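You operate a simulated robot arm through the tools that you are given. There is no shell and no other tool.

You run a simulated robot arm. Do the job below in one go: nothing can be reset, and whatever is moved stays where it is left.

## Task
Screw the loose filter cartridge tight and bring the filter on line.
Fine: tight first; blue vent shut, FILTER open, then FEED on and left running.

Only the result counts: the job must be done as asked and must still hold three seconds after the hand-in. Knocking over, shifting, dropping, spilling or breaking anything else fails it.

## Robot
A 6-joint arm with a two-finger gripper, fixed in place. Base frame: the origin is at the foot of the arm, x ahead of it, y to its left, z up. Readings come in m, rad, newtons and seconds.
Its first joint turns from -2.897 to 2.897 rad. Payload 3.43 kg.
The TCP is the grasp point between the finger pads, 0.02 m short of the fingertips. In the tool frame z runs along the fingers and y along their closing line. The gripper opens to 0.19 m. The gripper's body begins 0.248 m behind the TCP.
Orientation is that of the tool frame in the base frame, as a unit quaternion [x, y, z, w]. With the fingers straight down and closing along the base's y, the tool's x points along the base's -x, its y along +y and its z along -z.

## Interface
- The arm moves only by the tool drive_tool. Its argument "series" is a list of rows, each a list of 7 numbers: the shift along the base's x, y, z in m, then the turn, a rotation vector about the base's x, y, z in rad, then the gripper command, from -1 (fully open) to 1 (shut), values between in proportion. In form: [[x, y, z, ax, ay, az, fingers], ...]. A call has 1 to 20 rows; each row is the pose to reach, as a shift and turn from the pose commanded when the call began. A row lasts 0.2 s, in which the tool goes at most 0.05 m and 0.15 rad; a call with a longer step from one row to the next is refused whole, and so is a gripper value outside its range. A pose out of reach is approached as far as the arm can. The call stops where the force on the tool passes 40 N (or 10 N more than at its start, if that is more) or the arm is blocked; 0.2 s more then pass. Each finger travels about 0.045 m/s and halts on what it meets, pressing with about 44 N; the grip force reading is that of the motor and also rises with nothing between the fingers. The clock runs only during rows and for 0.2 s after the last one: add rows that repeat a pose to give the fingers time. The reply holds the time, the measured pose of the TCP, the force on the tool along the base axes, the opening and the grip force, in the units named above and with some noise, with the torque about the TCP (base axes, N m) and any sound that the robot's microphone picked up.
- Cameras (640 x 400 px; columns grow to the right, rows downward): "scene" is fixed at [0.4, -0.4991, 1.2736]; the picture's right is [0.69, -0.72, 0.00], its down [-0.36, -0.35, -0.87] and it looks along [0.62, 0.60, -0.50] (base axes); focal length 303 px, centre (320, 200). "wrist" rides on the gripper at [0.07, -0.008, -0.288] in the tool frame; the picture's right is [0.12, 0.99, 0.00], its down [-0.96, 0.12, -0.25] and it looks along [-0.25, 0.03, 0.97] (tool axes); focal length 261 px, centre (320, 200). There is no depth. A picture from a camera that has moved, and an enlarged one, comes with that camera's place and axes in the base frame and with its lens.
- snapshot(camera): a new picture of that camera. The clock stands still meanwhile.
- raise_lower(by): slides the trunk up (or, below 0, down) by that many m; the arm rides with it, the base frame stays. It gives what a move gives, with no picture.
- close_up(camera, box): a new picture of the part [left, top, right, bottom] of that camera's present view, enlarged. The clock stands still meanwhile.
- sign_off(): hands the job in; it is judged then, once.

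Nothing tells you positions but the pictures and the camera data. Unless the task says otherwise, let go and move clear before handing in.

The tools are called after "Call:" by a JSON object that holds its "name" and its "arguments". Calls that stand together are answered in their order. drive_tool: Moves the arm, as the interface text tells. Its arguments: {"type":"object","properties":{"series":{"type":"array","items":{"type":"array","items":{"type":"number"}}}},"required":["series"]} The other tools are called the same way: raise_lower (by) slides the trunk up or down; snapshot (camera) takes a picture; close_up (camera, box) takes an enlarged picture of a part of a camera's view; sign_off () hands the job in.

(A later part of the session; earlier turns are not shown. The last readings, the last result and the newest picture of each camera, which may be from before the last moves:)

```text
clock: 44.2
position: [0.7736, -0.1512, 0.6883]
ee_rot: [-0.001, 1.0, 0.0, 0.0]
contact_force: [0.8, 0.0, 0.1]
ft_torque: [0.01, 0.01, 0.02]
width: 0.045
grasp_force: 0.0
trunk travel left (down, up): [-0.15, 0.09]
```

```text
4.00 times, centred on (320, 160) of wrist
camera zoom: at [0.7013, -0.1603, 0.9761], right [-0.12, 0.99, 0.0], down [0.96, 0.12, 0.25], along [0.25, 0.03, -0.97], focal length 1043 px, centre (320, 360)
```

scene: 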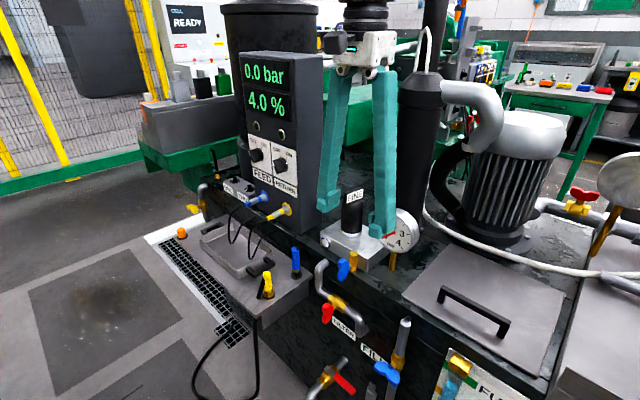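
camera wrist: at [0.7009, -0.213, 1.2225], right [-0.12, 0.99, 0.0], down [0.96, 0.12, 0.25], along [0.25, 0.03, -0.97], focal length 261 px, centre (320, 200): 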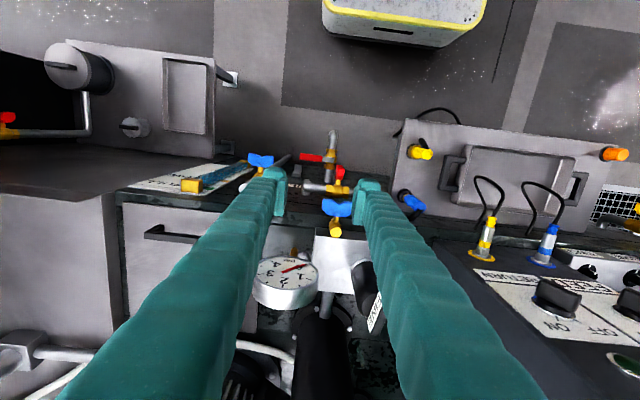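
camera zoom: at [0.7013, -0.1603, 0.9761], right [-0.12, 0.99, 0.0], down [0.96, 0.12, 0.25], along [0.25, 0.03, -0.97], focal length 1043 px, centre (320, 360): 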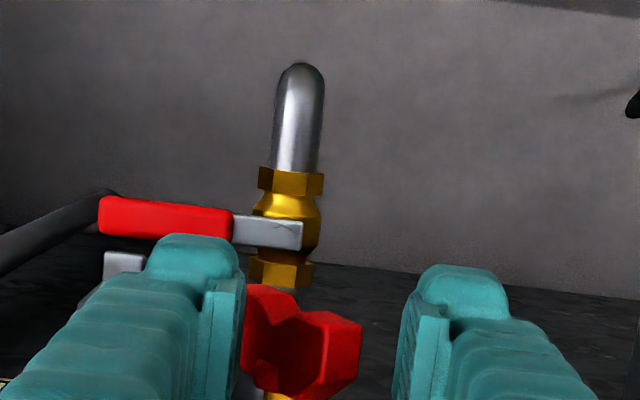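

Call:
{"name": "drive_tool", "arguments": {"series": [[0, 0.005, 0, 0, 0, 0, 0.526], [0, 0.01, 0, 0, 0, 0, 0.526], [0, 0.014, 0, 0, 0, 0, 0.526], [0, 0.018, 0, 0, 0, 0, 0.526], [0, 0.022, 0, 0, 0, 0, 0.526], [0, 0.026, 0, 0, 0, 0, 0.526]]}}

Call:
{"name": "close_up", "arguments": {"camera": "scene", "box": [280, 240, 400, 340]}}

Call:
{"name": "close_up", "arguments": {"camera": "wrist", "box": [240, 110, 400, 210]}}

```text
clock: 45.6
position: [0.7728, -0.124, 0.6893]
ee_rot: [-0.001, 1.0, 0.0, 0.001]
contact_force: [0.8, -3.5, 3.3]
ft_torque: [-0.13, -0.01, 0.01]
width: 0.0469
grasp_force: 1.8
trunk travel left (down, up): [-0.15, 0.09]
```

```text
4.00 times, centred on (340, 290) of scene
camera zoom: at [0.4, -0.4991, 1.2736], right [0.69, -0.72, 0.0], down [-0.36, -0.35, -0.87], along [0.62, 0.6, -0.5], focal length 1212 px, centre (240, -160)
```

zoom: 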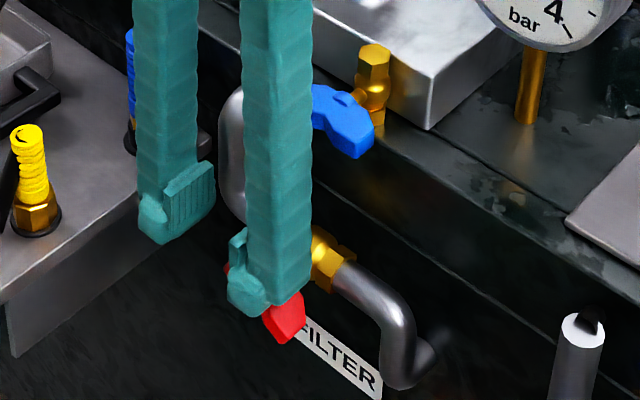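

```text
4.00 times, centred on (320, 160) of wrist
camera zoom: at [0.7015, -0.1339, 0.9769], right [-0.12, 0.99, 0.0], down [0.96, 0.12, 0.25], along [0.25, 0.03, -0.97], focal length 1043 px, centre (320, 360)
```

zoom: 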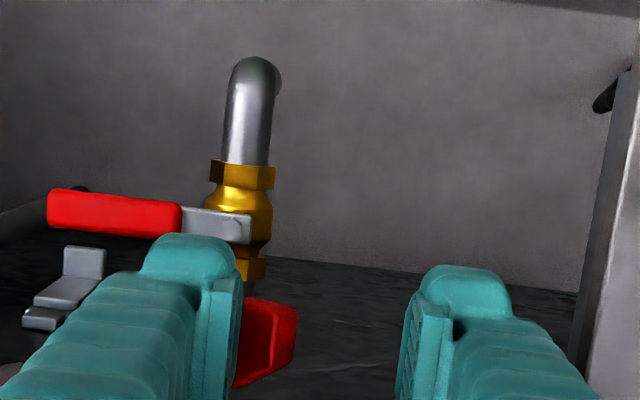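

Call:
{"name": "drive_tool", "arguments": {"series": [[0, 0.004, 0, 0, 0, 0, 0.526], [0, 0.008, 0, 0, 0, 0, 0.526], [0, 0.011, 0, 0, 0, 0, 0.526]]}}

Call:
{"name": "close_up", "arguments": {"camera": "scene", "box": [280, 240, 400, 340]}}

Call:
{"name": "close_up", "arguments": {"camera": "wrist", "box": [240, 110, 400, 210]}}

```text
clock: 46.4
position: [0.7727, -0.1139, 0.6893]
ee_rot: [-0.001, 1.0, 0.0, 0.0]
contact_force: [-0.3, -0.3, 1.6]
ft_torque: [-0.07, 0.01, 0.0]
width: 0.0454
grasp_force: 0.5
trunk travel left (down, up): [-0.15, 0.09]
```

```text
4.00 times, centred on (340, 290) of scene
camera zoom: at [0.4, -0.4991, 1.2736], right [0.69, -0.72, 0.0], down [-0.36, -0.35, -0.87], along [0.62, 0.6, -0.5], focal length 1212 px, centre (240, -160)
```

zoom: 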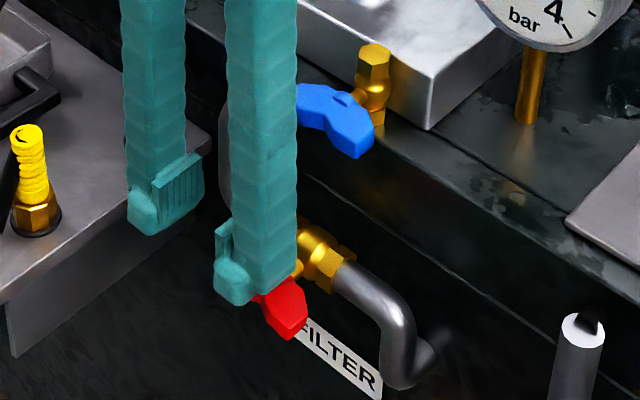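

```text
4.00 times, centred on (320, 160) of wrist
camera zoom: at [0.7016, -0.1229, 0.9766], right [-0.12, 0.99, 0.0], down [0.96, 0.12, 0.25], along [0.25, 0.03, -0.97], focal length 1043 px, centre (320, 360)
```

zoom: 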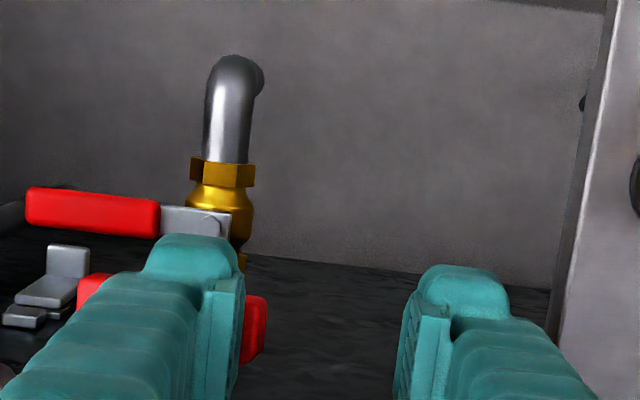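

The handle is now near 70° and the finger is riding on it. I'll lift, shift so the other finger is over the +y lobe and press it down to the stop.

Call:
{"name": "drive_tool", "arguments": {"series": [[0, 0, 0.01, 0, 0, 0, 0.526], [0, 0, 0.03, 0, 0, 0, 0.526], [0, -0.03, 0.03, 0, 0, 0, 0.526], [0, -0.0566, 0.03, 0, 0, 0, 0.526], [0, -0.0566, 0.02, 0, 0, 0, 0.526], [0, -0.0566, 0.012, 0, 0, 0, 0.526], [0, -0.0566, 0.006, 0, 0, 0, 0.526], [0, -0.0566, 0.002, 0, 0, 0, 0.526]]}}

Call:
{"name": "close_up", "arguments": {"camera": "scene", "box": [280, 240, 400, 340]}}

Call:
{"name": "close_up", "arguments": {"camera": "wrist", "box": [260, 110, 420, 210]}}

```text
clock: 48.2
position: [0.7725, -0.1698, 0.6906]
ee_rot: [-0.001, 1.0, 0.001, 0.0]
contact_force: [0.0, -0.4, 0.8]
ft_torque: [0.01, 0.01, 0.01]
width: 0.0452
grasp_force: 0.0
trunk travel left (down, up): [-0.15, 0.09]
```

```text
4.00 times, centred on (340, 290) of scene
camera zoom: at [0.4, -0.4991, 1.2736], right [0.69, -0.72, 0.0], down [-0.36, -0.35, -0.87], along [0.62, 0.6, -0.5], focal length 1212 px, centre (240, -160)
```

zoom: 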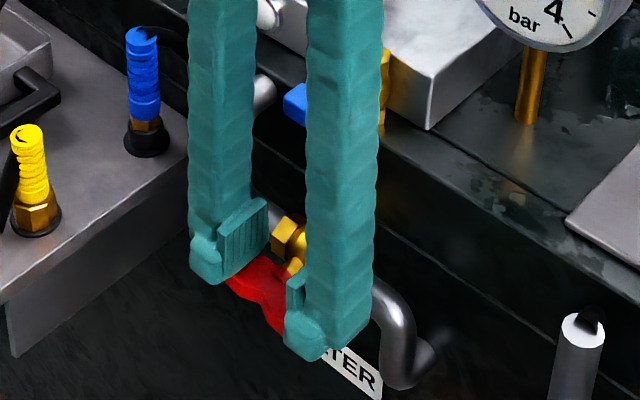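

```text
4.00 times, centred on (340, 160) of wrist
camera zoom: at [0.7016, -0.1797, 0.9785], right [-0.12, 0.99, 0.0], down [0.96, 0.12, 0.25], along [0.25, 0.03, -0.97], focal length 1043 px, centre (240, 360)
```

zoom: 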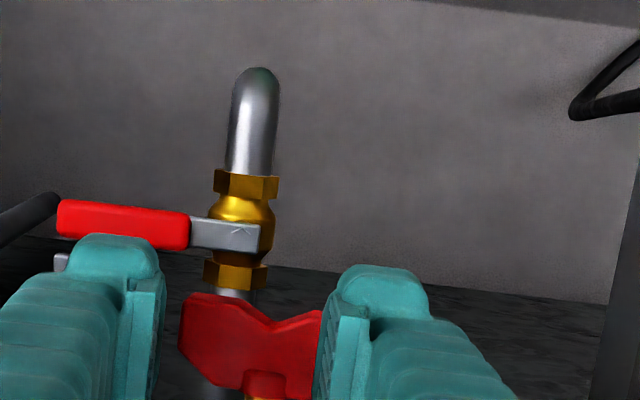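

Call:
{"name": "drive_tool", "arguments": {"series": [[0, 0, -0.002, 0, 0, 0, 0.526], [0, 0, -0.004, 0, 0, 0, 0.526], [0, 0, -0.006, 0, 0, 0, 0.526]]}}

```text
clock: 49.0
position: [0.773, -0.168, 0.6869]
ee_rot: [0.0, 1.0, 0.0, 0.002]
contact_force: [-4.0, 0.3, 19.8]
ft_torque: [0.66, 0.04, 0.24]
width: 0.0456
grasp_force: 0.0
trunk travel left (down, up): [-0.15, 0.09]
```

Call:
{"name": "close_up", "arguments": {"camera": "scene", "box": [300, 280, 380, 330]}}

Call:
{"name": "close_up", "arguments": {"camera": "wrist", "box": [260, 110, 420, 210]}}

```text
8.00 times, centred on (340, 305) of scene
camera zoom: at [0.4, -0.4991, 1.2736], right [0.69, -0.72, 0.0], down [-0.36, -0.35, -0.87], along [0.62, 0.6, -0.5], focal length 2425 px, centre (160, -640)
```

zoom: 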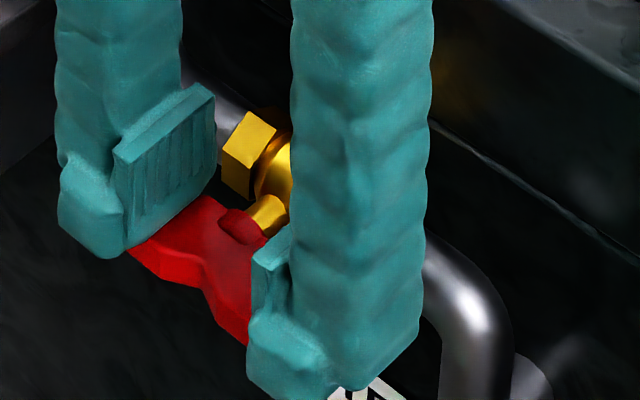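

```text
4.00 times, centred on (340, 160) of wrist
camera zoom: at [0.7014, -0.1795, 0.974], right [-0.12, 0.99, 0.0], down [0.96, 0.12, 0.25], along [0.25, 0.03, -0.97], focal length 1043 px, centre (240, 360)
```

zoom: 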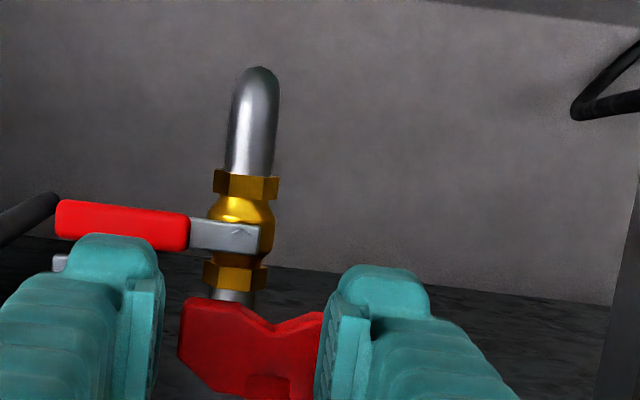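

Call:
{"name": "drive_tool", "arguments": {"series": [[0, 0, 0.01, 0, 0, 0, 0.526], [-0.005, 0, 0.04, 0, 0, 0, 0.526], [-0.01, 0, 0.08, 0, 0, 0, 0.526], [-0.01, 0, 0.12, 0, 0, 0, 0.526], [-0.01, 0, 0.14, 0, 0, 0, 0.526]]}}

Call:
{"name": "close_up", "arguments": {"camera": "scene", "box": [300, 280, 380, 330]}}

Call:
{"name": "close_up", "arguments": {"camera": "wrist", "box": [260, 120, 420, 220]}}

```text
clock: 50.2
position: [0.7631, -0.1691, 0.8253]
ee_rot: [-0.002, 1.0, 0.0, -0.001]
contact_force: [0.1, 0.8, -0.9]
ft_torque: [-0.01, 0.01, -0.01]
width: 0.0447
grasp_force: 0.0
trunk travel left (down, up): [-0.15, 0.09]
```

```text
8.00 times, centred on (340, 305) of scene
camera zoom: at [0.4, -0.4991, 1.2736], right [0.69, -0.72, 0.0], down [-0.36, -0.35, -0.87], along [0.62, 0.6, -0.5], focal length 2425 px, centre (160, -640)
```

zoom: 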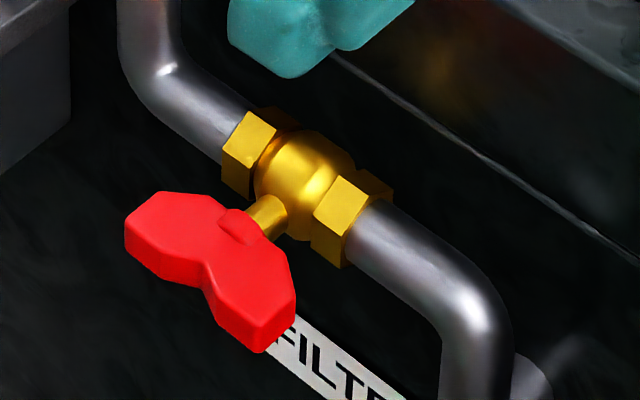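

```text
4.00 times, centred on (340, 170) of wrist
camera zoom: at [0.6922, -0.1789, 1.1131], right [-0.12, 0.99, 0.0], down [0.96, 0.12, 0.25], along [0.25, 0.03, -0.97], focal length 1043 px, centre (240, 320)
```

zoom: 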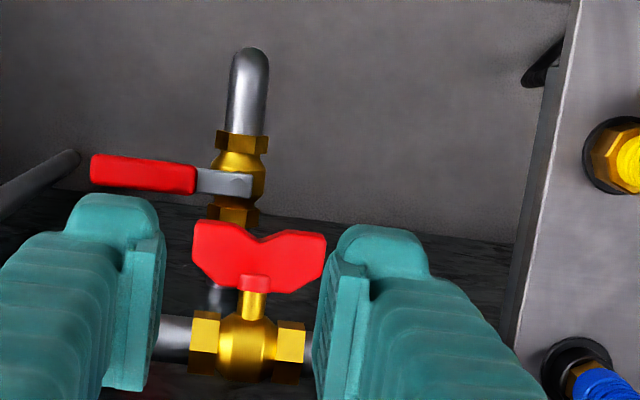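

The FILTER handle is nearly along the pipe but may be a few degrees short. I'll press its +y lobe again, with the finger a little further from the brass nut.

Call:
{"name": "drive_tool", "arguments": {"series": [[0.002, 0.002, -0.04, 0, 0, 0, 0.526], [0.002, 0.004, -0.08, 0, 0, 0, 0.526], [0.002, 0.006, -0.115, 0, 0, 0, 0.526], [0.002, 0.006, -0.13, 0, 0, 0, 0.526], [0.002, 0.006, -0.136, 0, 0, 0, 0.526]]}}

Call:
{"name": "close_up", "arguments": {"camera": "scene", "box": [300, 280, 380, 330]}}

```text
clock: 51.4
position: [0.7654, -0.164, 0.6898]
ee_rot: [-0.001, 1.0, 0.0, 0.001]
contact_force: [0.1, -0.4, 0.6]
ft_torque: [0.01, -0.02, 0.01]
width: 0.0449
grasp_force: 0.1
trunk travel left (down, up): [-0.15, 0.09]
```

```text
8.00 times, centred on (340, 305) of scene
camera zoom: at [0.4, -0.4991, 1.2736], right [0.69, -0.72, 0.0], down [-0.36, -0.35, -0.87], along [0.62, 0.6, -0.5], focal length 2425 px, centre (160, -640)
```

zoom: 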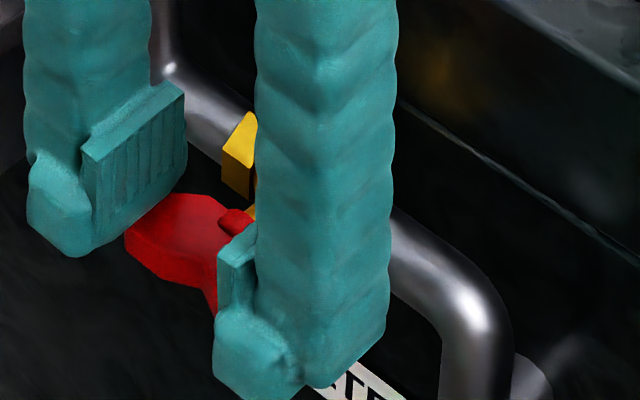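

Call:
{"name": "drive_tool", "arguments": {"series": [[0, 0, -0.002, 0, 0, 0, 0.526], [0, 0, -0.004, 0, 0, 0, 0.526], [0, 0, -0.006, 0, 0, 0, 0.526]]}}

```text
clock: 52.2
position: [0.7657, -0.1631, 0.6835]
ee_rot: [-0.001, 1.0, 0.0, 0.0]
contact_force: [-0.2, 4.9, 0.7]
ft_torque: [0.12, -0.02, 0.01]
width: 0.0478
grasp_force: 2.2
trunk travel left (down, up): [-0.15, 0.09]
```

The finger slid just past the lobe's end. I'll lift, shift 12 mm toward -y and press again.

Call:
{"name": "drive_tool", "arguments": {"series": [[0, 0.002, 0.01, 0, 0, 0, 0.526], [0, 0.0, 0.025, 0, 0, 0, 0.526], [0, -0.012, 0.025, 0, 0, 0, 0.526], [0, -0.013, 0.012, 0, 0, 0, 0.526], [0, -0.013, 0.006, 0, 0, 0, 0.526], [0, -0.013, 0.003, 0, 0, 0, 0.526]]}}

Call:
{"name": "drive_tool", "arguments": {"series": [[0, 0, -0.0015, 0, 0, 0, 0.526], [0, 0, -0.003, 0, 0, 0, 0.526]]}}

```text
clock: 53.6
position: [0.7636, -0.1762, 0.6859]
ee_rot: [-0.002, 1.0, 0.0, 0.001]
contact_force: [0.4, 0.0, 2.8]
ft_torque: [0.09, -0.03, -0.02]
width: 0.0454
grasp_force: 0.4
trunk travel left (down, up): [-0.15, 0.09]
```

```text
clock: 54.4
position: [0.7655, -0.1773, 0.6864]
ee_rot: [-0.001, 1.0, -0.001, 0.002]
contact_force: [-7.4, 1.1, 23.3]
ft_torque: [0.85, 0.01, 0.3]
width: 0.0461
grasp_force: 1.2
trunk travel left (down, up): [-0.15, 0.09]
stopped in row 2: the force on the tool passed its limit at 42 N (the readings are from after the stop); the commanded pose is now the measured one
```

That hit a hard stop at 42 N, so the handle is at its end. I'll lift and check the angle.

Call:
{"name": "drive_tool", "arguments": {"series": [[0, 0, 0.01, 0, 0, 0, 0.526], [-0.005, 0, 0.04, 0, 0, 0, 0.526], [-0.02, 0, 0.08, 0, 0, 0, 0.526], [-0.04, 0, 0.12, 0, 0, 0, 0.526], [-0.06, 0, 0.16, 0, 0, 0, 0.2], [-0.08, 0.03, 0.2, 0, 0, 0, 0.2], [-0.08, 0.06, 0.23, 0, 0, 0, 0.2]]}}

Call:
{"name": "close_up", "arguments": {"camera": "scene", "box": [300, 280, 380, 330]}}

Call:
{"name": "close_up", "arguments": {"camera": "scene", "box": [310, 240, 390, 290]}}

Call:
{"name": "snapshot", "arguments": {"camera": "wrist"}}

Call:
{"name": "snapshot", "arguments": {"camera": "scene"}}

```text
refused: row 6 steps farther than a row can; nothing moved
```

```text
8.00 times, centred on (340, 305) of scene
camera zoom: at [0.4, -0.4991, 1.2736], right [0.69, -0.72, 0.0], down [-0.36, -0.35, -0.87], along [0.62, 0.6, -0.5], focal length 2425 px, centre (160, -640)
```

zoom: 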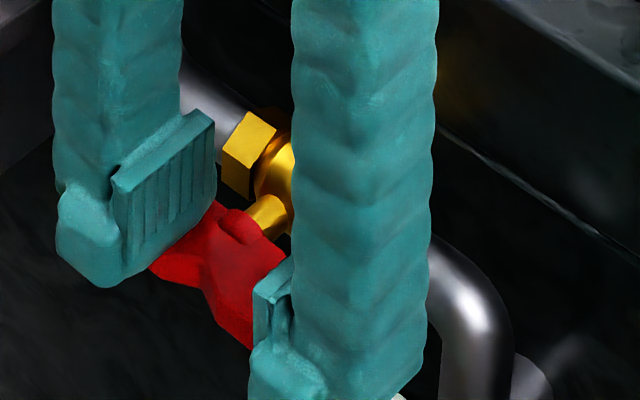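

```text
8.00 times, centred on (350, 265) of scene
camera zoom: at [0.4, -0.4991, 1.2736], right [0.69, -0.72, 0.0], down [-0.36, -0.35, -0.87], along [0.62, 0.6, -0.5], focal length 2425 px, centre (80, -320)
```

zoom: 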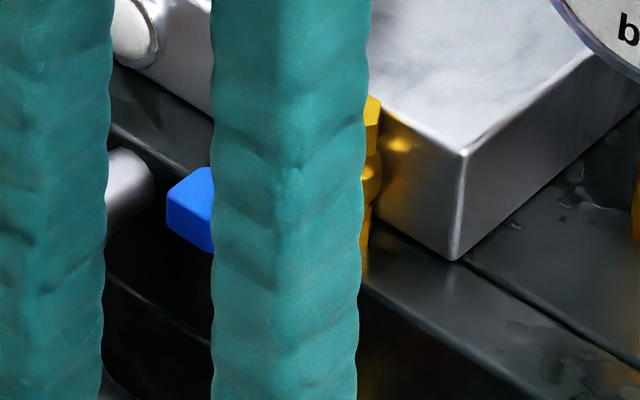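

```text
taken
camera wrist: at [0.693, -0.1866, 0.9738], right [-0.12, 0.99, 0.0], down [0.96, 0.12, 0.25], along [0.25, 0.03, -0.97], focal length 261 px, centre (320, 200)
```

wrist: 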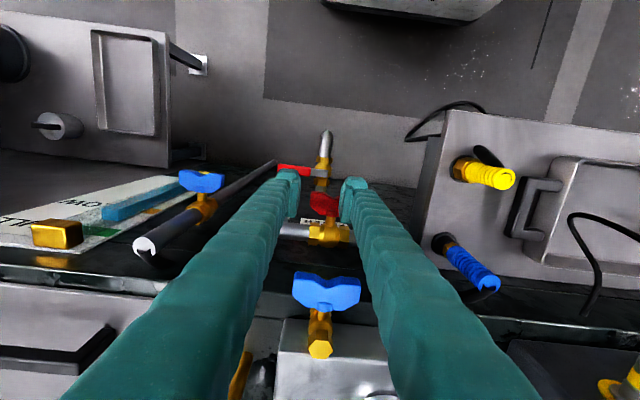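

```text
taken
```

scene: 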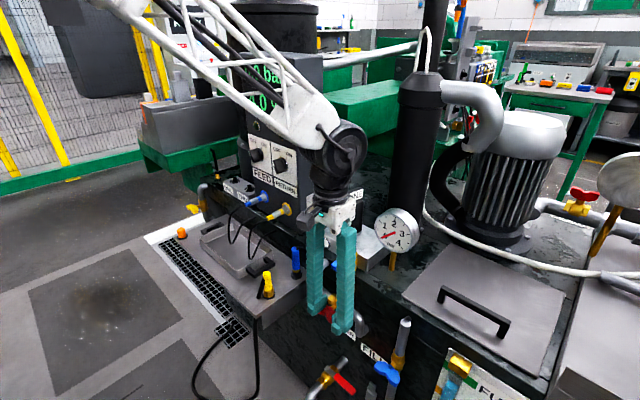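

The retreat was refused because one step was too long, so I'm repeating it with shorter steps.

Call:
{"name": "drive_tool", "arguments": {"series": [[0, 0, 0.01, 0, 0, 0, 0.526], [-0.005, 0, 0.04, 0, 0, 0, 0.526], [-0.015, 0, 0.08, 0, 0, 0, 0.526], [-0.03, 0, 0.12, 0, 0, 0, 0.526], [-0.045, 0, 0.16, 0, 0, 0, 0.2], [-0.06, 0.02, 0.2, 0, 0, 0, 0.2], [-0.07, 0.04, 0.23, 0, 0, 0, 0.2]]}}

Call:
{"name": "close_up", "arguments": {"camera": "scene", "box": [300, 280, 380, 330]}}

Call:
{"name": "close_up", "arguments": {"camera": "scene", "box": [310, 240, 390, 290]}}

Call:
{"name": "snapshot", "arguments": {"camera": "wrist"}}

```text
clock: 56.0
position: [0.695, -0.1382, 0.9151]
ee_rot: [-0.001, 1.0, 0.0, 0.0]
contact_force: [0.3, 0.5, -1.2]
ft_torque: [0.06, 0.11, 0.0]
width: 0.0758
grasp_force: 0.1
trunk travel left (down, up): [-0.15, 0.09]
```

```text
8.00 times, centred on (340, 305) of scene
camera zoom: at [0.4, -0.4991, 1.2736], right [0.69, -0.72, 0.0], down [-0.36, -0.35, -0.87], along [0.62, 0.6, -0.5], focal length 2425 px, centre (160, -640)
```

zoom: 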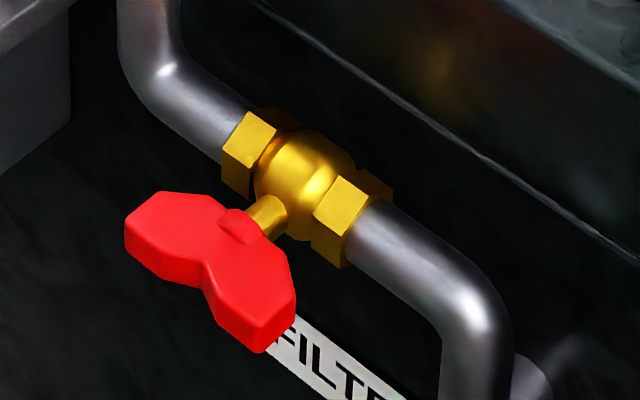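

```text
8.00 times, centred on (350, 265) of scene
camera zoom: at [0.4, -0.4991, 1.2736], right [0.69, -0.72, 0.0], down [-0.36, -0.35, -0.87], along [0.62, 0.6, -0.5], focal length 2425 px, centre (80, -320)
```

zoom: 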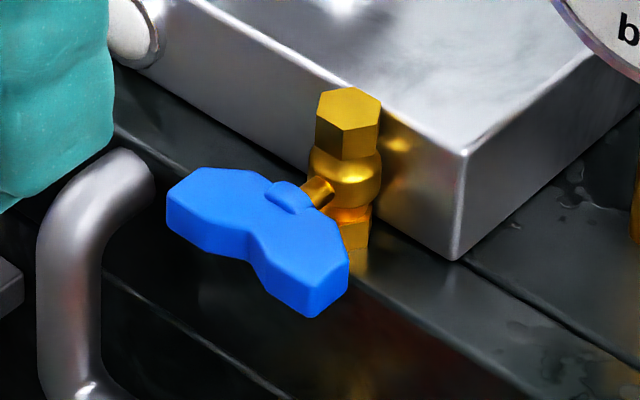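

```text
taken
camera wrist: at [0.6234, -0.1469, 1.2017], right [-0.12, 0.99, 0.0], down [0.96, 0.12, 0.25], along [0.25, 0.03, -0.97], focal length 261 px, centre (320, 200)
```

wrist: 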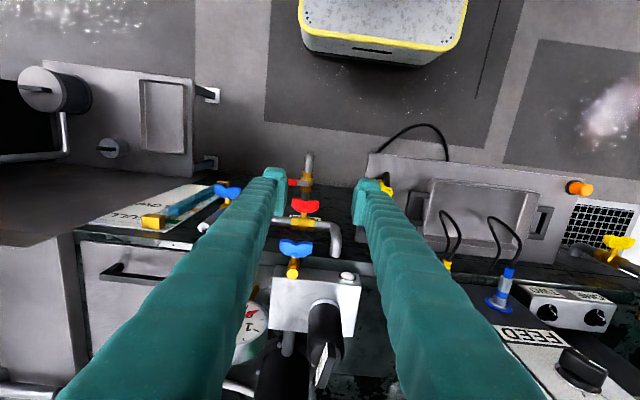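

Both handles match the horizontal direction in the picture: the vent is shut across its pipe and FILTER is open along its pipe. Now I'll go up and over to face the FEED knob with the tool tilted 45°.

Call:
{"name": "drive_tool", "arguments": {"series": [[0, 0.02, 0.04, 0, 0, 0, 0.2], [0, 0.045, 0.08, 0, 0, 0, 0.2], [0, 0.08, 0.11, 0, -0.13, 0, 0.2], [0, 0.12, 0.13, 0, -0.26, 0, 0.2], [0, 0.165, 0.145, 0, -0.39, 0, 0.2], [0, 0.21, 0.145, 0, -0.52, 0, 0.2], [0, 0.255, 0.145, 0, -0.65, 0, 0.2], [0, 0.3, 0.145, 0, -0.785, 0, 0.2], [0, 0.325, 0.145, 0, -0.785, 0, 0.2], [0, 0.325, 0.145, 0, -0.785, 0, 0.2]]}}

Call:
{"name": "snapshot", "arguments": {"camera": "wrist"}}

Call:
{"name": "snapshot", "arguments": {"camera": "scene"}}

```text
clock: 58.2
position: [0.696, 0.1881, 1.0598]
ee_rot: [-0.001, 0.923, 0.0, 0.384]
contact_force: [1.0, -0.4, -0.1]
ft_torque: [-0.02, 0.01, 0.04]
width: 0.0761
grasp_force: 0.0
trunk travel left (down, up): [-0.15, 0.09]
```

```text
taken
camera wrist: at [0.4414, 0.1784, 1.2128], right [-0.09, 0.99, -0.09], down [0.5, 0.12, 0.86], along [0.86, 0.03, -0.51], focal length 261 px, centre (320, 200)
```

wrist: 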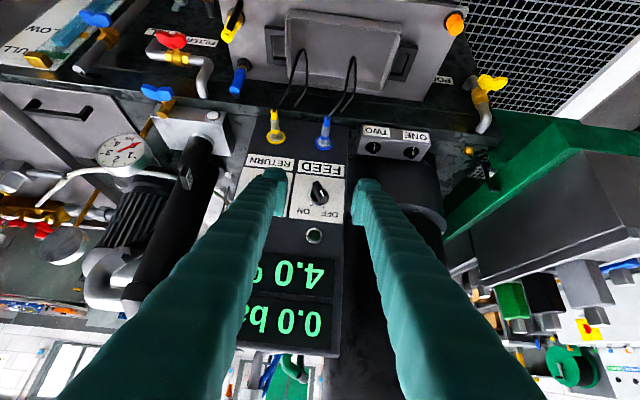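

```text
taken
```

scene: 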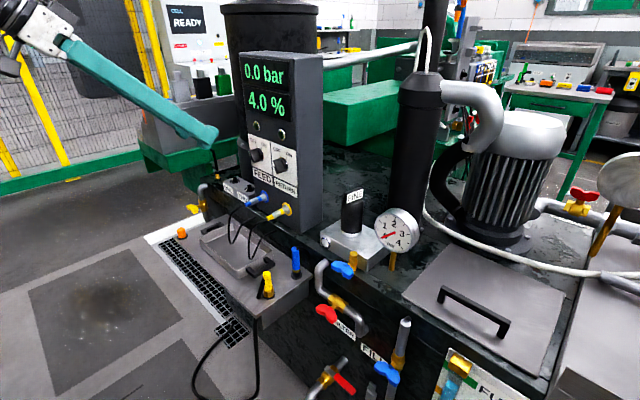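

Call:
{"name": "close_up", "arguments": {"camera": "wrist", "box": [280, 150, 360, 250]}}

Call:
{"name": "close_up", "arguments": {"camera": "wrist", "box": [288, 170, 352, 210]}}

Call:
{"name": "close_up", "arguments": {"camera": "wrist", "box": [140, 20, 268, 100]}}

Call:
{"name": "close_up", "arguments": {"camera": "scene", "box": [240, 130, 304, 170]}}

```text
4.00 times, centred on (320, 200) of wrist
camera zoom: at [0.4414, 0.1784, 1.2128], right [-0.09, 0.99, -0.09], down [0.5, 0.12, 0.86], along [0.86, 0.03, -0.51], focal length 1043 px, centre (320, 200)
```

zoom: 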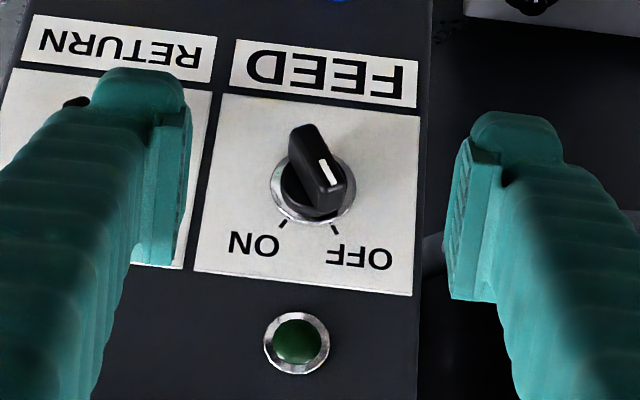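

```text
10.00 times, centred on (320, 190) of wrist
camera zoom: at [0.4414, 0.1784, 1.2128], right [-0.09, 0.99, -0.09], down [0.5, 0.12, 0.86], along [0.86, 0.03, -0.51], focal length 2606 px, centre (320, 300)
```

zoom: 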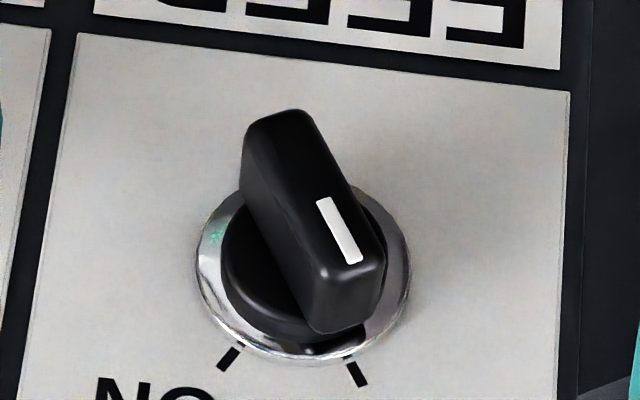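

```text
5.00 times, centred on (204, 60) of wrist
camera zoom: at [0.4414, 0.1784, 1.2128], right [-0.09, 0.99, -0.09], down [0.5, 0.12, 0.86], along [0.86, 0.03, -0.51], focal length 1303 px, centre (900, 900)
```

zoom: 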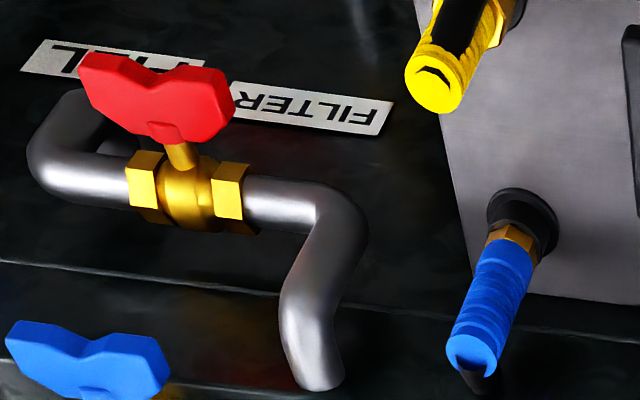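

```text
10.00 times, centred on (272, 150) of scene
camera zoom: at [0.4, -0.4991, 1.2736], right [0.69, -0.72, 0.0], down [-0.36, -0.35, -0.87], along [0.62, 0.6, -0.5], focal length 3031 px, centre (800, 700)
```

zoom: 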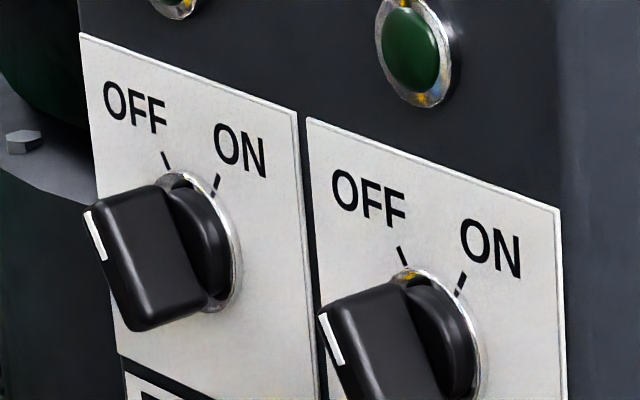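

FEED points to OFF (30° left of vertical) and ON is 60° clockwise; its bar knob is centred at y≈0.189, z≈0.956 with its front at x≈0.841. I'll level the tool to a 25° pitch in front of it, then roll to match the bar.

Call:
{"name": "drive_tool", "arguments": {"series": [[0.01, 0, -0.02, 0, -0.1, 0, 0.526], [0.02, 0, -0.045, 0, -0.2, 0, 0.526], [0.035, 0, -0.07, 0, -0.3, 0, 0.526], [0.05, 0, -0.09, 0, -0.349, 0, 0.526], [0.064, 0, -0.106, 0, -0.349, 0, 0.526], [0.064, 0, -0.106, 0, -0.349, 0, 0.526]]}}

```text
clock: 59.6
position: [0.7591, 0.1879, 0.9527]
ee_rot: [-0.001, 0.843, -0.001, 0.539]
contact_force: [0.1, -0.2, -0.6]
ft_torque: [0.0, -0.01, 0.0]
width: 0.0449
grasp_force: 0.0
trunk travel left (down, up): [-0.15, 0.09]
```

Call:
{"name": "drive_tool", "arguments": {"series": [[0, 0, 0, -0.13, 0, 0, 0.526], [0, 0, 0, -0.26, 0, 0, 0.526], [0, 0, 0, -0.39, 0, 0, 0.526], [0, 0, 0, -0.5, 0, 0, 0.526], [0, 0, 0, -0.5, 0, 0, 0.526]]}}

Call:
{"name": "snapshot", "arguments": {"camera": "wrist"}}

Call:
{"name": "close_up", "arguments": {"camera": "wrist", "box": [264, 130, 376, 200]}}

Call:
{"name": "close_up", "arguments": {"camera": "scene", "box": [200, 110, 320, 185]}}

```text
clock: 60.8
position: [0.7581, 0.1868, 0.9545]
ee_rot: [-0.135, 0.816, -0.209, 0.521]
contact_force: [0.2, 0.0, 0.4]
ft_torque: [0.01, 0.02, -0.01]
width: 0.045
grasp_force: 0.0
trunk travel left (down, up): [-0.15, 0.09]
```

```text
taken
camera wrist: at [0.4681, 0.2067, 1.0074], right [-0.05, 0.82, -0.57], down [0.18, 0.57, 0.8], along [0.98, -0.06, -0.18], focal length 261 px, centre (320, 200)
```

wrist: 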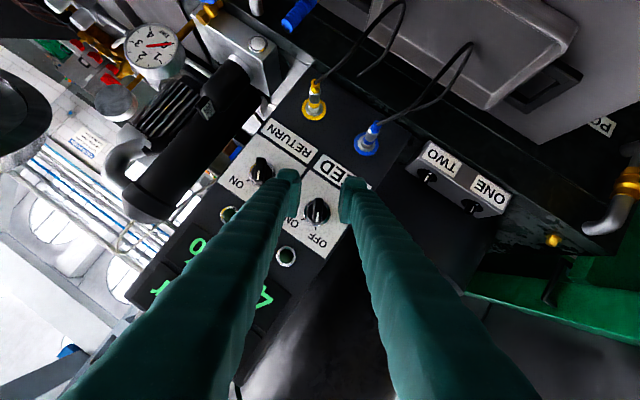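

```text
5.71 times, centred on (320, 165) of wrist
camera zoom: at [0.4681, 0.2067, 1.0074], right [-0.05, 0.82, -0.57], down [0.18, 0.57, 0.8], along [0.98, -0.06, -0.18], focal length 1489 px, centre (320, 400)
```

zoom: 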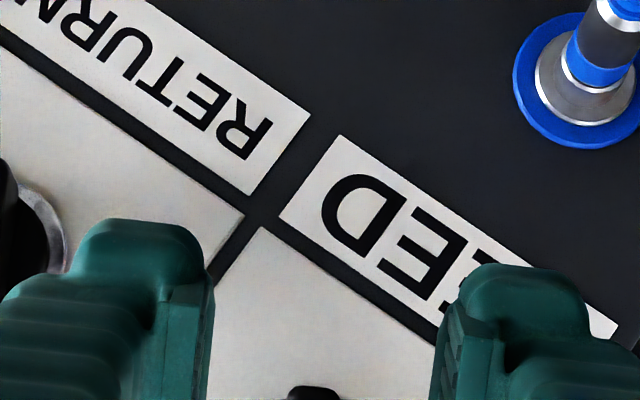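

```text
5.33 times, centred on (260, 148) of scene
camera zoom: at [0.4, -0.4991, 1.2736], right [0.69, -0.72, 0.0], down [-0.36, -0.35, -0.87], along [0.62, 0.6, -0.5], focal length 1617 px, centre (640, 480)
```

zoom: 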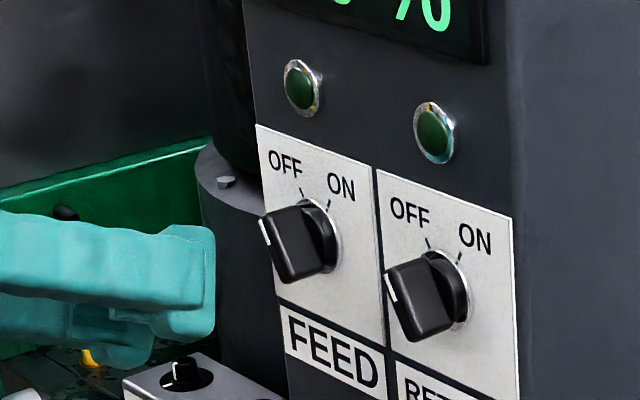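

Call:
{"name": "close_up", "arguments": {"camera": "wrist", "box": [272, 170, 368, 230]}}

```text
6.67 times, centred on (320, 200) of wrist
camera zoom: at [0.4681, 0.2067, 1.0074], right [-0.05, 0.82, -0.57], down [0.18, 0.57, 0.8], along [0.98, -0.06, -0.18], focal length 1738 px, centre (320, 200)
```

zoom: 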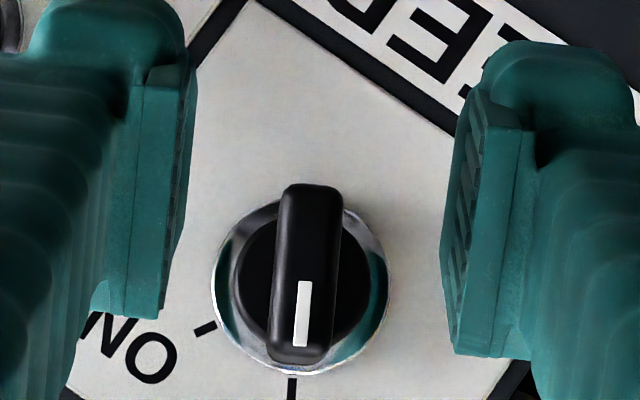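

The bar lines up well with the fingers, and its centre reads as (y 0.190, z 0.956). I'll move straight in to x≈0.826 so the fingertips flank the bar without touching the panel.

Call:
{"name": "drive_tool", "arguments": {"series": [[0.02, 0.001, 0, 0, 0, 0, 0.526], [0.04, 0.0015, -0.0005, 0, 0, 0, 0.526], [0.055, 0.0015, -0.001, 0, 0, 0, 0.526], [0.063, 0.0015, -0.0015, 0, 0, 0, 0.526], [0.067, 0.0015, -0.0015, 0, 0, 0, 0.526], [0.067, 0.0015, -0.0015, 0, 0, 0, 0.526]]}}

Call:
{"name": "close_up", "arguments": {"camera": "wrist", "box": [272, 170, 368, 230]}}

Call:
{"name": "close_up", "arguments": {"camera": "scene", "box": [200, 110, 320, 185]}}

```text
clock: 62.2
position: [0.8272, 0.1885, 0.9523]
ee_rot: [-0.134, 0.817, -0.209, 0.521]
contact_force: [0.4, -0.3, 0.0]
ft_torque: [-0.01, 0.01, -0.01]
width: 0.0451
grasp_force: 0.0
trunk travel left (down, up): [-0.15, 0.09]
```

```text
6.67 times, centred on (320, 200) of wrist
camera zoom: at [0.5349, 0.2083, 1.0062], right [-0.05, 0.82, -0.57], down [0.18, 0.57, 0.8], along [0.98, -0.06, -0.18], focal length 1738 px, centre (320, 200)
```

zoom: 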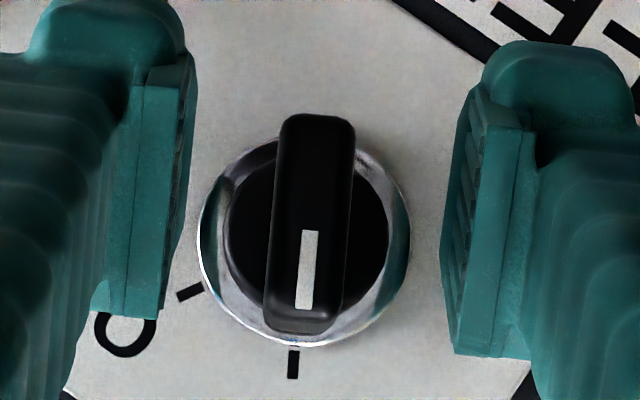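

```text
5.33 times, centred on (260, 148) of scene
camera zoom: at [0.4, -0.4991, 1.2736], right [0.69, -0.72, 0.0], down [-0.36, -0.35, -0.87], along [0.62, 0.6, -0.5], focal length 1617 px, centre (640, 480)
```

zoom: 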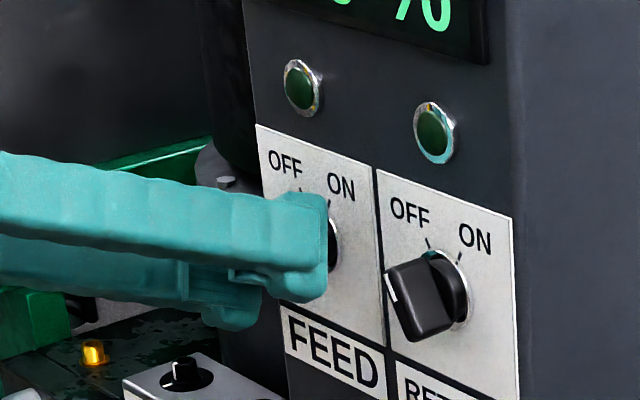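

The bar is centred between the fingers. The cartridge is tight, the vent shut and FILTER open, so now I'll grip the FEED knob.

Call:
{"name": "drive_tool", "arguments": {"series": [[0, 0, 0, 0, 0, 0, 1], [0, 0, 0, 0, 0, 0, 1], [0, 0, 0, 0, 0, 0, 1], [0, 0, 0, 0, 0, 0, 1]]}}

Call:
{"name": "close_up", "arguments": {"camera": "wrist", "box": [272, 170, 368, 230]}}

```text
clock: 63.2
position: [0.826, 0.1891, 0.9517]
ee_rot: [-0.133, 0.816, -0.21, 0.521]
contact_force: [0.5, -2.0, 1.2]
ft_torque: [-0.02, -0.03, -0.05]
width: 0.013
grasp_force: 44.7
trunk travel left (down, up): [-0.15, 0.09]
```

```text
6.67 times, centred on (320, 200) of wrist
camera zoom: at [0.5349, 0.208, 1.0063], right [-0.05, 0.82, -0.57], down [0.18, 0.57, 0.8], along [0.98, -0.06, -0.18], focal length 1738 px, centre (320, 200)
```

zoom: 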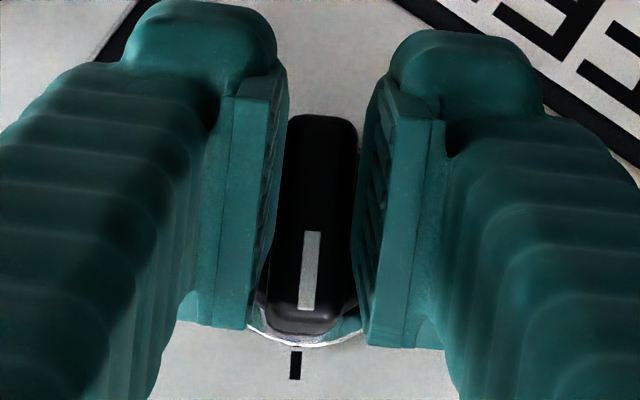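

The bar is held firmly with almost no side load. I'll turn it 60° clockwise to ON.

Call:
{"name": "drive_tool", "arguments": {"series": [[0, 0.0006, 0, 0.13, 0, 0, 1], [0, 0.0012, 0, 0.26, 0, 0, 1], [0, 0.0017, 0, 0.39, 0, 0, 1], [0, 0.0022, 0, 0.52, 0, 0, 1], [0, 0.0027, 0.0002, 0.65, 0, 0, 1], [0, 0.0032, 0.0004, 0.78, 0, 0, 1], [0, 0.0037, 0.0005, 0.91, 0, 0, 1], [0, 0.0042, 0.0007, 1.03, 0, 0, 1]]}}

Call:
{"name": "close_up", "arguments": {"camera": "wrist", "box": [256, 150, 384, 230]}}

Call:
{"name": "snapshot", "arguments": {"camera": "scene"}}

```text
clock: 64.6
position: [0.8256, 0.1913, 0.9533]
ee_rot: [0.074, 0.839, 0.098, 0.529]
contact_force: [17.5, -23.1, -11.7]
ft_torque: [0.08, 0.01, -0.27]
width: 0.0132
grasp_force: 45.3
out of reach, approached as far as the arm can: row 6, 7
trunk travel left (down, up): [-0.15, 0.09]
stopped in row 7: the force on the tool passed its limit at 53 N (the readings are from after the stop); the commanded pose is now the measured one
```

```text
5.00 times, centred on (320, 190) of wrist
camera zoom: at [0.5346, 0.1732, 1.0099], right [-0.03, 0.99, 0.14], down [0.19, -0.13, 0.97], along [0.98, 0.06, -0.18], focal length 1303 px, centre (320, 250)
```

zoom: 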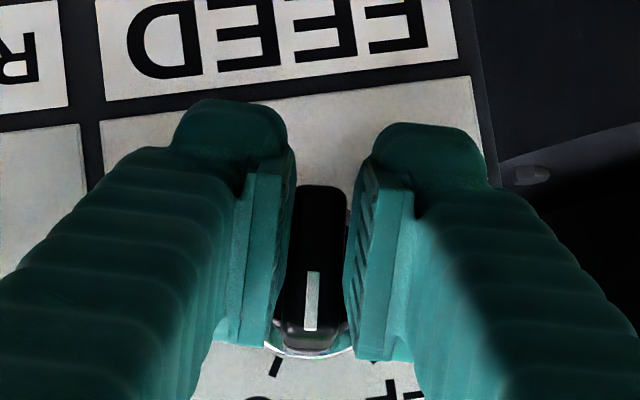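

```text
taken
```

scene: 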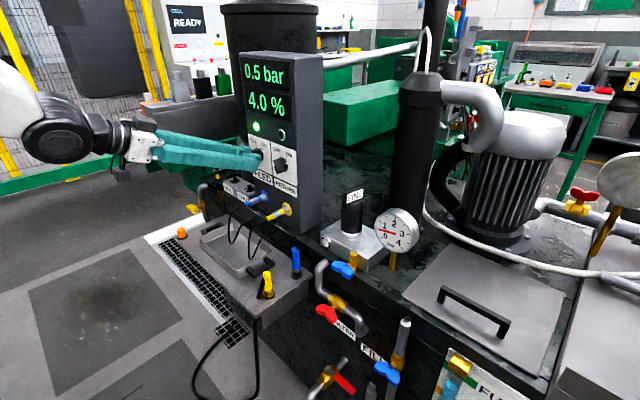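

FEED has come on: its lamp is lit and the display reads 0.5 bar. The arm ran out of reach, though, with the knob about 18° short of the ON mark. I'll let go and see where it rests.

Call:
{"name": "drive_tool", "arguments": {"series": [[0, 0, 0, 0, 0, 0, 0.6], [0, 0, 0, 0, 0, 0, 0.526], [0, 0, 0, 0, 0, 0, 0.526], [0, 0, 0, 0, 0, 0, 0.526]]}}

Call:
{"name": "close_up", "arguments": {"camera": "wrist", "box": [256, 150, 384, 230]}}

Call:
{"name": "close_up", "arguments": {"camera": "scene", "box": [230, 50, 330, 190]}}

Call:
{"name": "close_up", "arguments": {"camera": "scene", "box": [320, 180, 440, 255]}}

```text
clock: 65.6
position: [0.8229, 0.1943, 0.9535]
ee_rot: [0.071, 0.839, 0.1, 0.53]
contact_force: [0.0, -0.4, -0.6]
ft_torque: [-0.02, 0.02, -0.06]
width: 0.045
grasp_force: 0.1
trunk travel left (down, up): [-0.15, 0.09]
```

```text
5.00 times, centred on (320, 190) of wrist
camera zoom: at [0.5331, 0.1754, 1.0109], right [-0.04, 0.99, 0.14], down [0.19, -0.13, 0.97], along [0.98, 0.06, -0.18], focal length 1303 px, centre (320, 250)
```

zoom: 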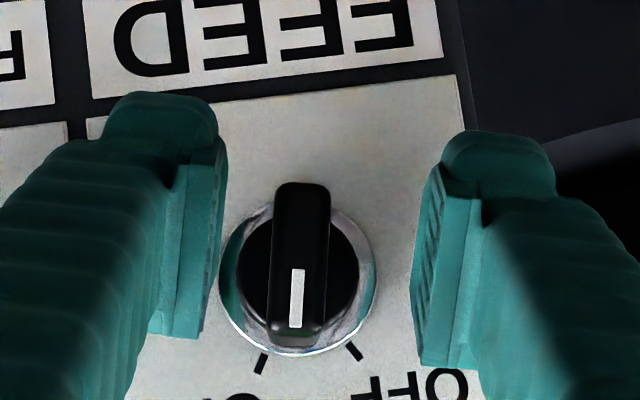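

```text
2.86 times, centred on (280, 120) of scene
camera zoom: at [0.4, -0.4991, 1.2736], right [0.69, -0.72, 0.0], down [-0.36, -0.35, -0.87], along [0.62, 0.6, -0.5], focal length 866 px, centre (434, 429)
```

zoom: 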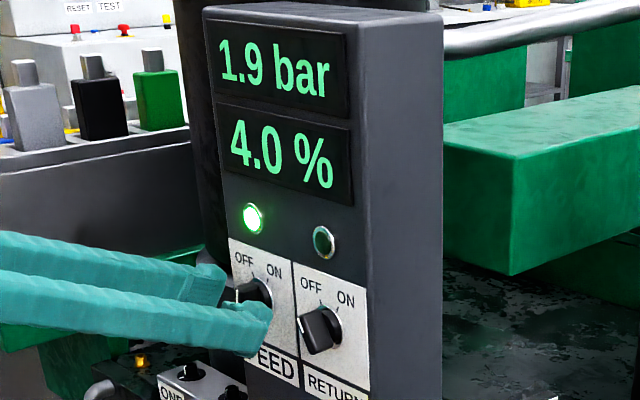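

```text
5.33 times, centred on (380, 218) of scene
camera zoom: at [0.4, -0.4991, 1.2736], right [0.69, -0.72, 0.0], down [-0.36, -0.35, -0.87], along [0.62, 0.6, -0.5], focal length 1617 px, centre (0, 107)
```

zoom: 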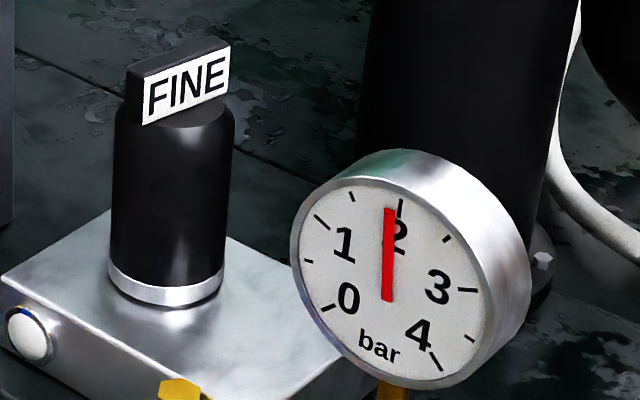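

Pressure has climbed to 1.9 bar, the lamp is lit and nothing is leaking, but the knob rests between the marks (about 12° past centre). I'll raise the fingers to its pointer end and nudge it fully to ON.

Call:
{"name": "drive_tool", "arguments": {"series": [[0, -0.005, 0, 0, 0, 0, 0.526], [0, -0.005, 0.01, 0, 0, 0, 0.526], [0, -0.005, 0.022, 0, 0, 0, 0.526], [0, -0.005, 0.022, -0.09, 0, 0, 0.6], [0, -0.005, 0.022, -0.18, 0, 0, 0.684], [0, -0.005, 0.022, -0.27, 0, 0, 0.684], [0, -0.005, 0.022, -0.27, 0, 0, 0.684]]}}

Call:
{"name": "close_up", "arguments": {"camera": "wrist", "box": [256, 130, 384, 210]}}

Call:
{"name": "close_up", "arguments": {"camera": "scene", "box": [220, 110, 316, 170]}}

```text
clock: 67.2
position: [0.8234, 0.1909, 0.9764]
ee_rot: [-0.002, 0.846, -0.015, 0.534]
contact_force: [0.7, -0.3, 0.3]
ft_torque: [0.01, -0.01, 0.02]
width: 0.0299
grasp_force: 0.1
trunk travel left (down, up): [-0.15, 0.09]
```

```text
5.00 times, centred on (320, 170) of wrist
camera zoom: at [0.5334, 0.1861, 1.0356], right [-0.04, 0.99, -0.13], down [0.19, 0.14, 0.97], along [0.98, 0.01, -0.19], focal length 1303 px, centre (320, 350)
```

zoom: 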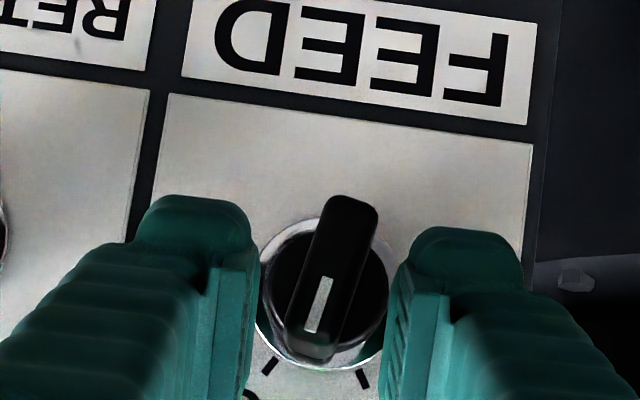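

```text
6.67 times, centred on (268, 140) of scene
camera zoom: at [0.4, -0.4991, 1.2736], right [0.69, -0.72, 0.0], down [-0.36, -0.35, -0.87], along [0.62, 0.6, -0.5], focal length 2021 px, centre (667, 600)
```

zoom: 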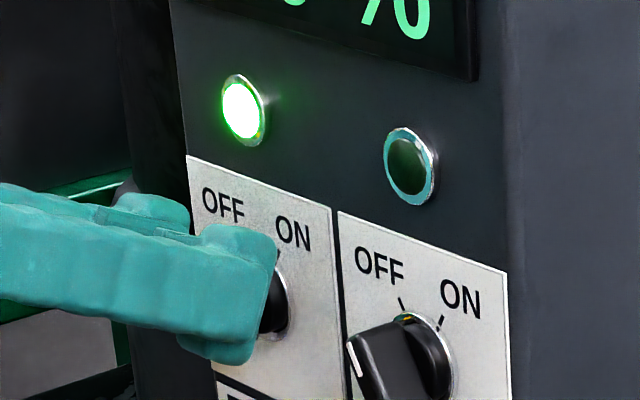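

The pad would still meet the bar near its pivot, so I'll rise another 11 mm and push only on the pointer end.

Call:
{"name": "drive_tool", "arguments": {"series": [[0.001, 0, 0.006, 0, 0, 0, 0.684], [0.002, 0, 0.011, 0, 0, 0, 0.684], [0.002, -0.003, 0.011, 0, 0, 0, 0.684], [0.002, -0.006, 0.011, 0, 0, 0, 0.684]]}}

Call:
{"name": "close_up", "arguments": {"camera": "wrist", "box": [256, 130, 384, 210]}}

```text
clock: 68.2
position: [0.8261, 0.183, 0.9858]
ee_rot: [-0.001, 0.845, -0.014, 0.535]
contact_force: [0.7, 0.1, -0.4]
ft_torque: [0.01, -0.01, -0.04]
width: 0.03
grasp_force: 0.0
trunk travel left (down, up): [-0.15, 0.09]
```

```text
5.00 times, centred on (320, 170) of wrist
camera zoom: at [0.535, 0.1798, 1.0465], right [-0.04, 0.99, -0.13], down [0.19, 0.14, 0.97], along [0.98, 0.01, -0.19], focal length 1303 px, centre (320, 350)
```

zoom: 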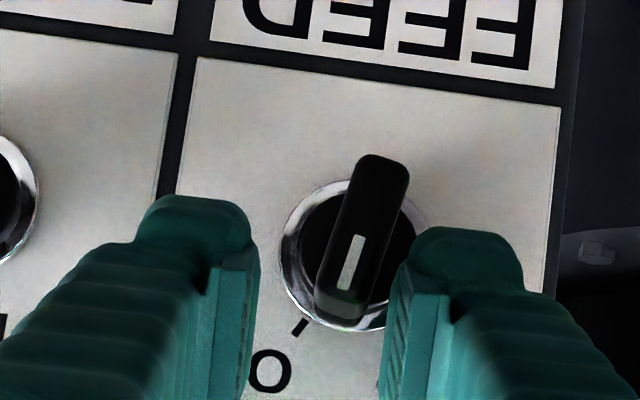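

Call:
{"name": "drive_tool", "arguments": {"series": [[0, -0.003, 0, 0, 0, 0, 0.684], [0, -0.005, 0, 0, 0, 0, 0.684], [0, -0.007, 0, 0, 0, 0, 0.684], [0, -0.009, 0, 0, 0, 0, 0.684]]}}

Call:
{"name": "close_up", "arguments": {"camera": "wrist", "box": [256, 130, 384, 210]}}

```text
clock: 69.2
position: [0.8261, 0.1768, 0.9872]
ee_rot: [-0.001, 0.845, -0.014, 0.534]
contact_force: [-2.3, 3.2, 1.3]
ft_torque: [0.06, -0.05, 0.05]
width: 0.0316
grasp_force: 0.7
trunk travel left (down, up): [-0.15, 0.09]
```

```text
5.00 times, centred on (320, 170) of wrist
camera zoom: at [0.5354, 0.1713, 1.0466], right [-0.04, 0.99, -0.13], down [0.19, 0.14, 0.97], along [0.98, 0.01, -0.19], focal length 1303 px, centre (320, 350)
```

zoom: 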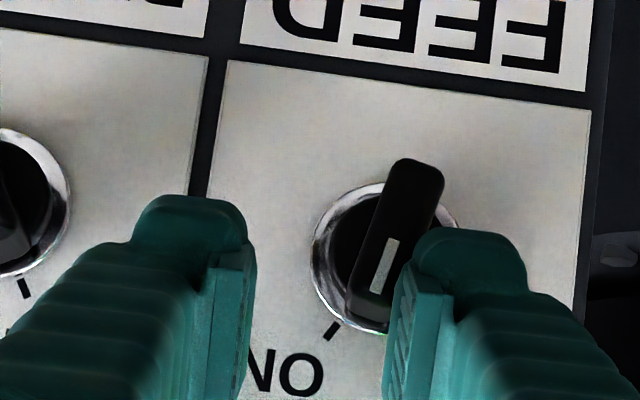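

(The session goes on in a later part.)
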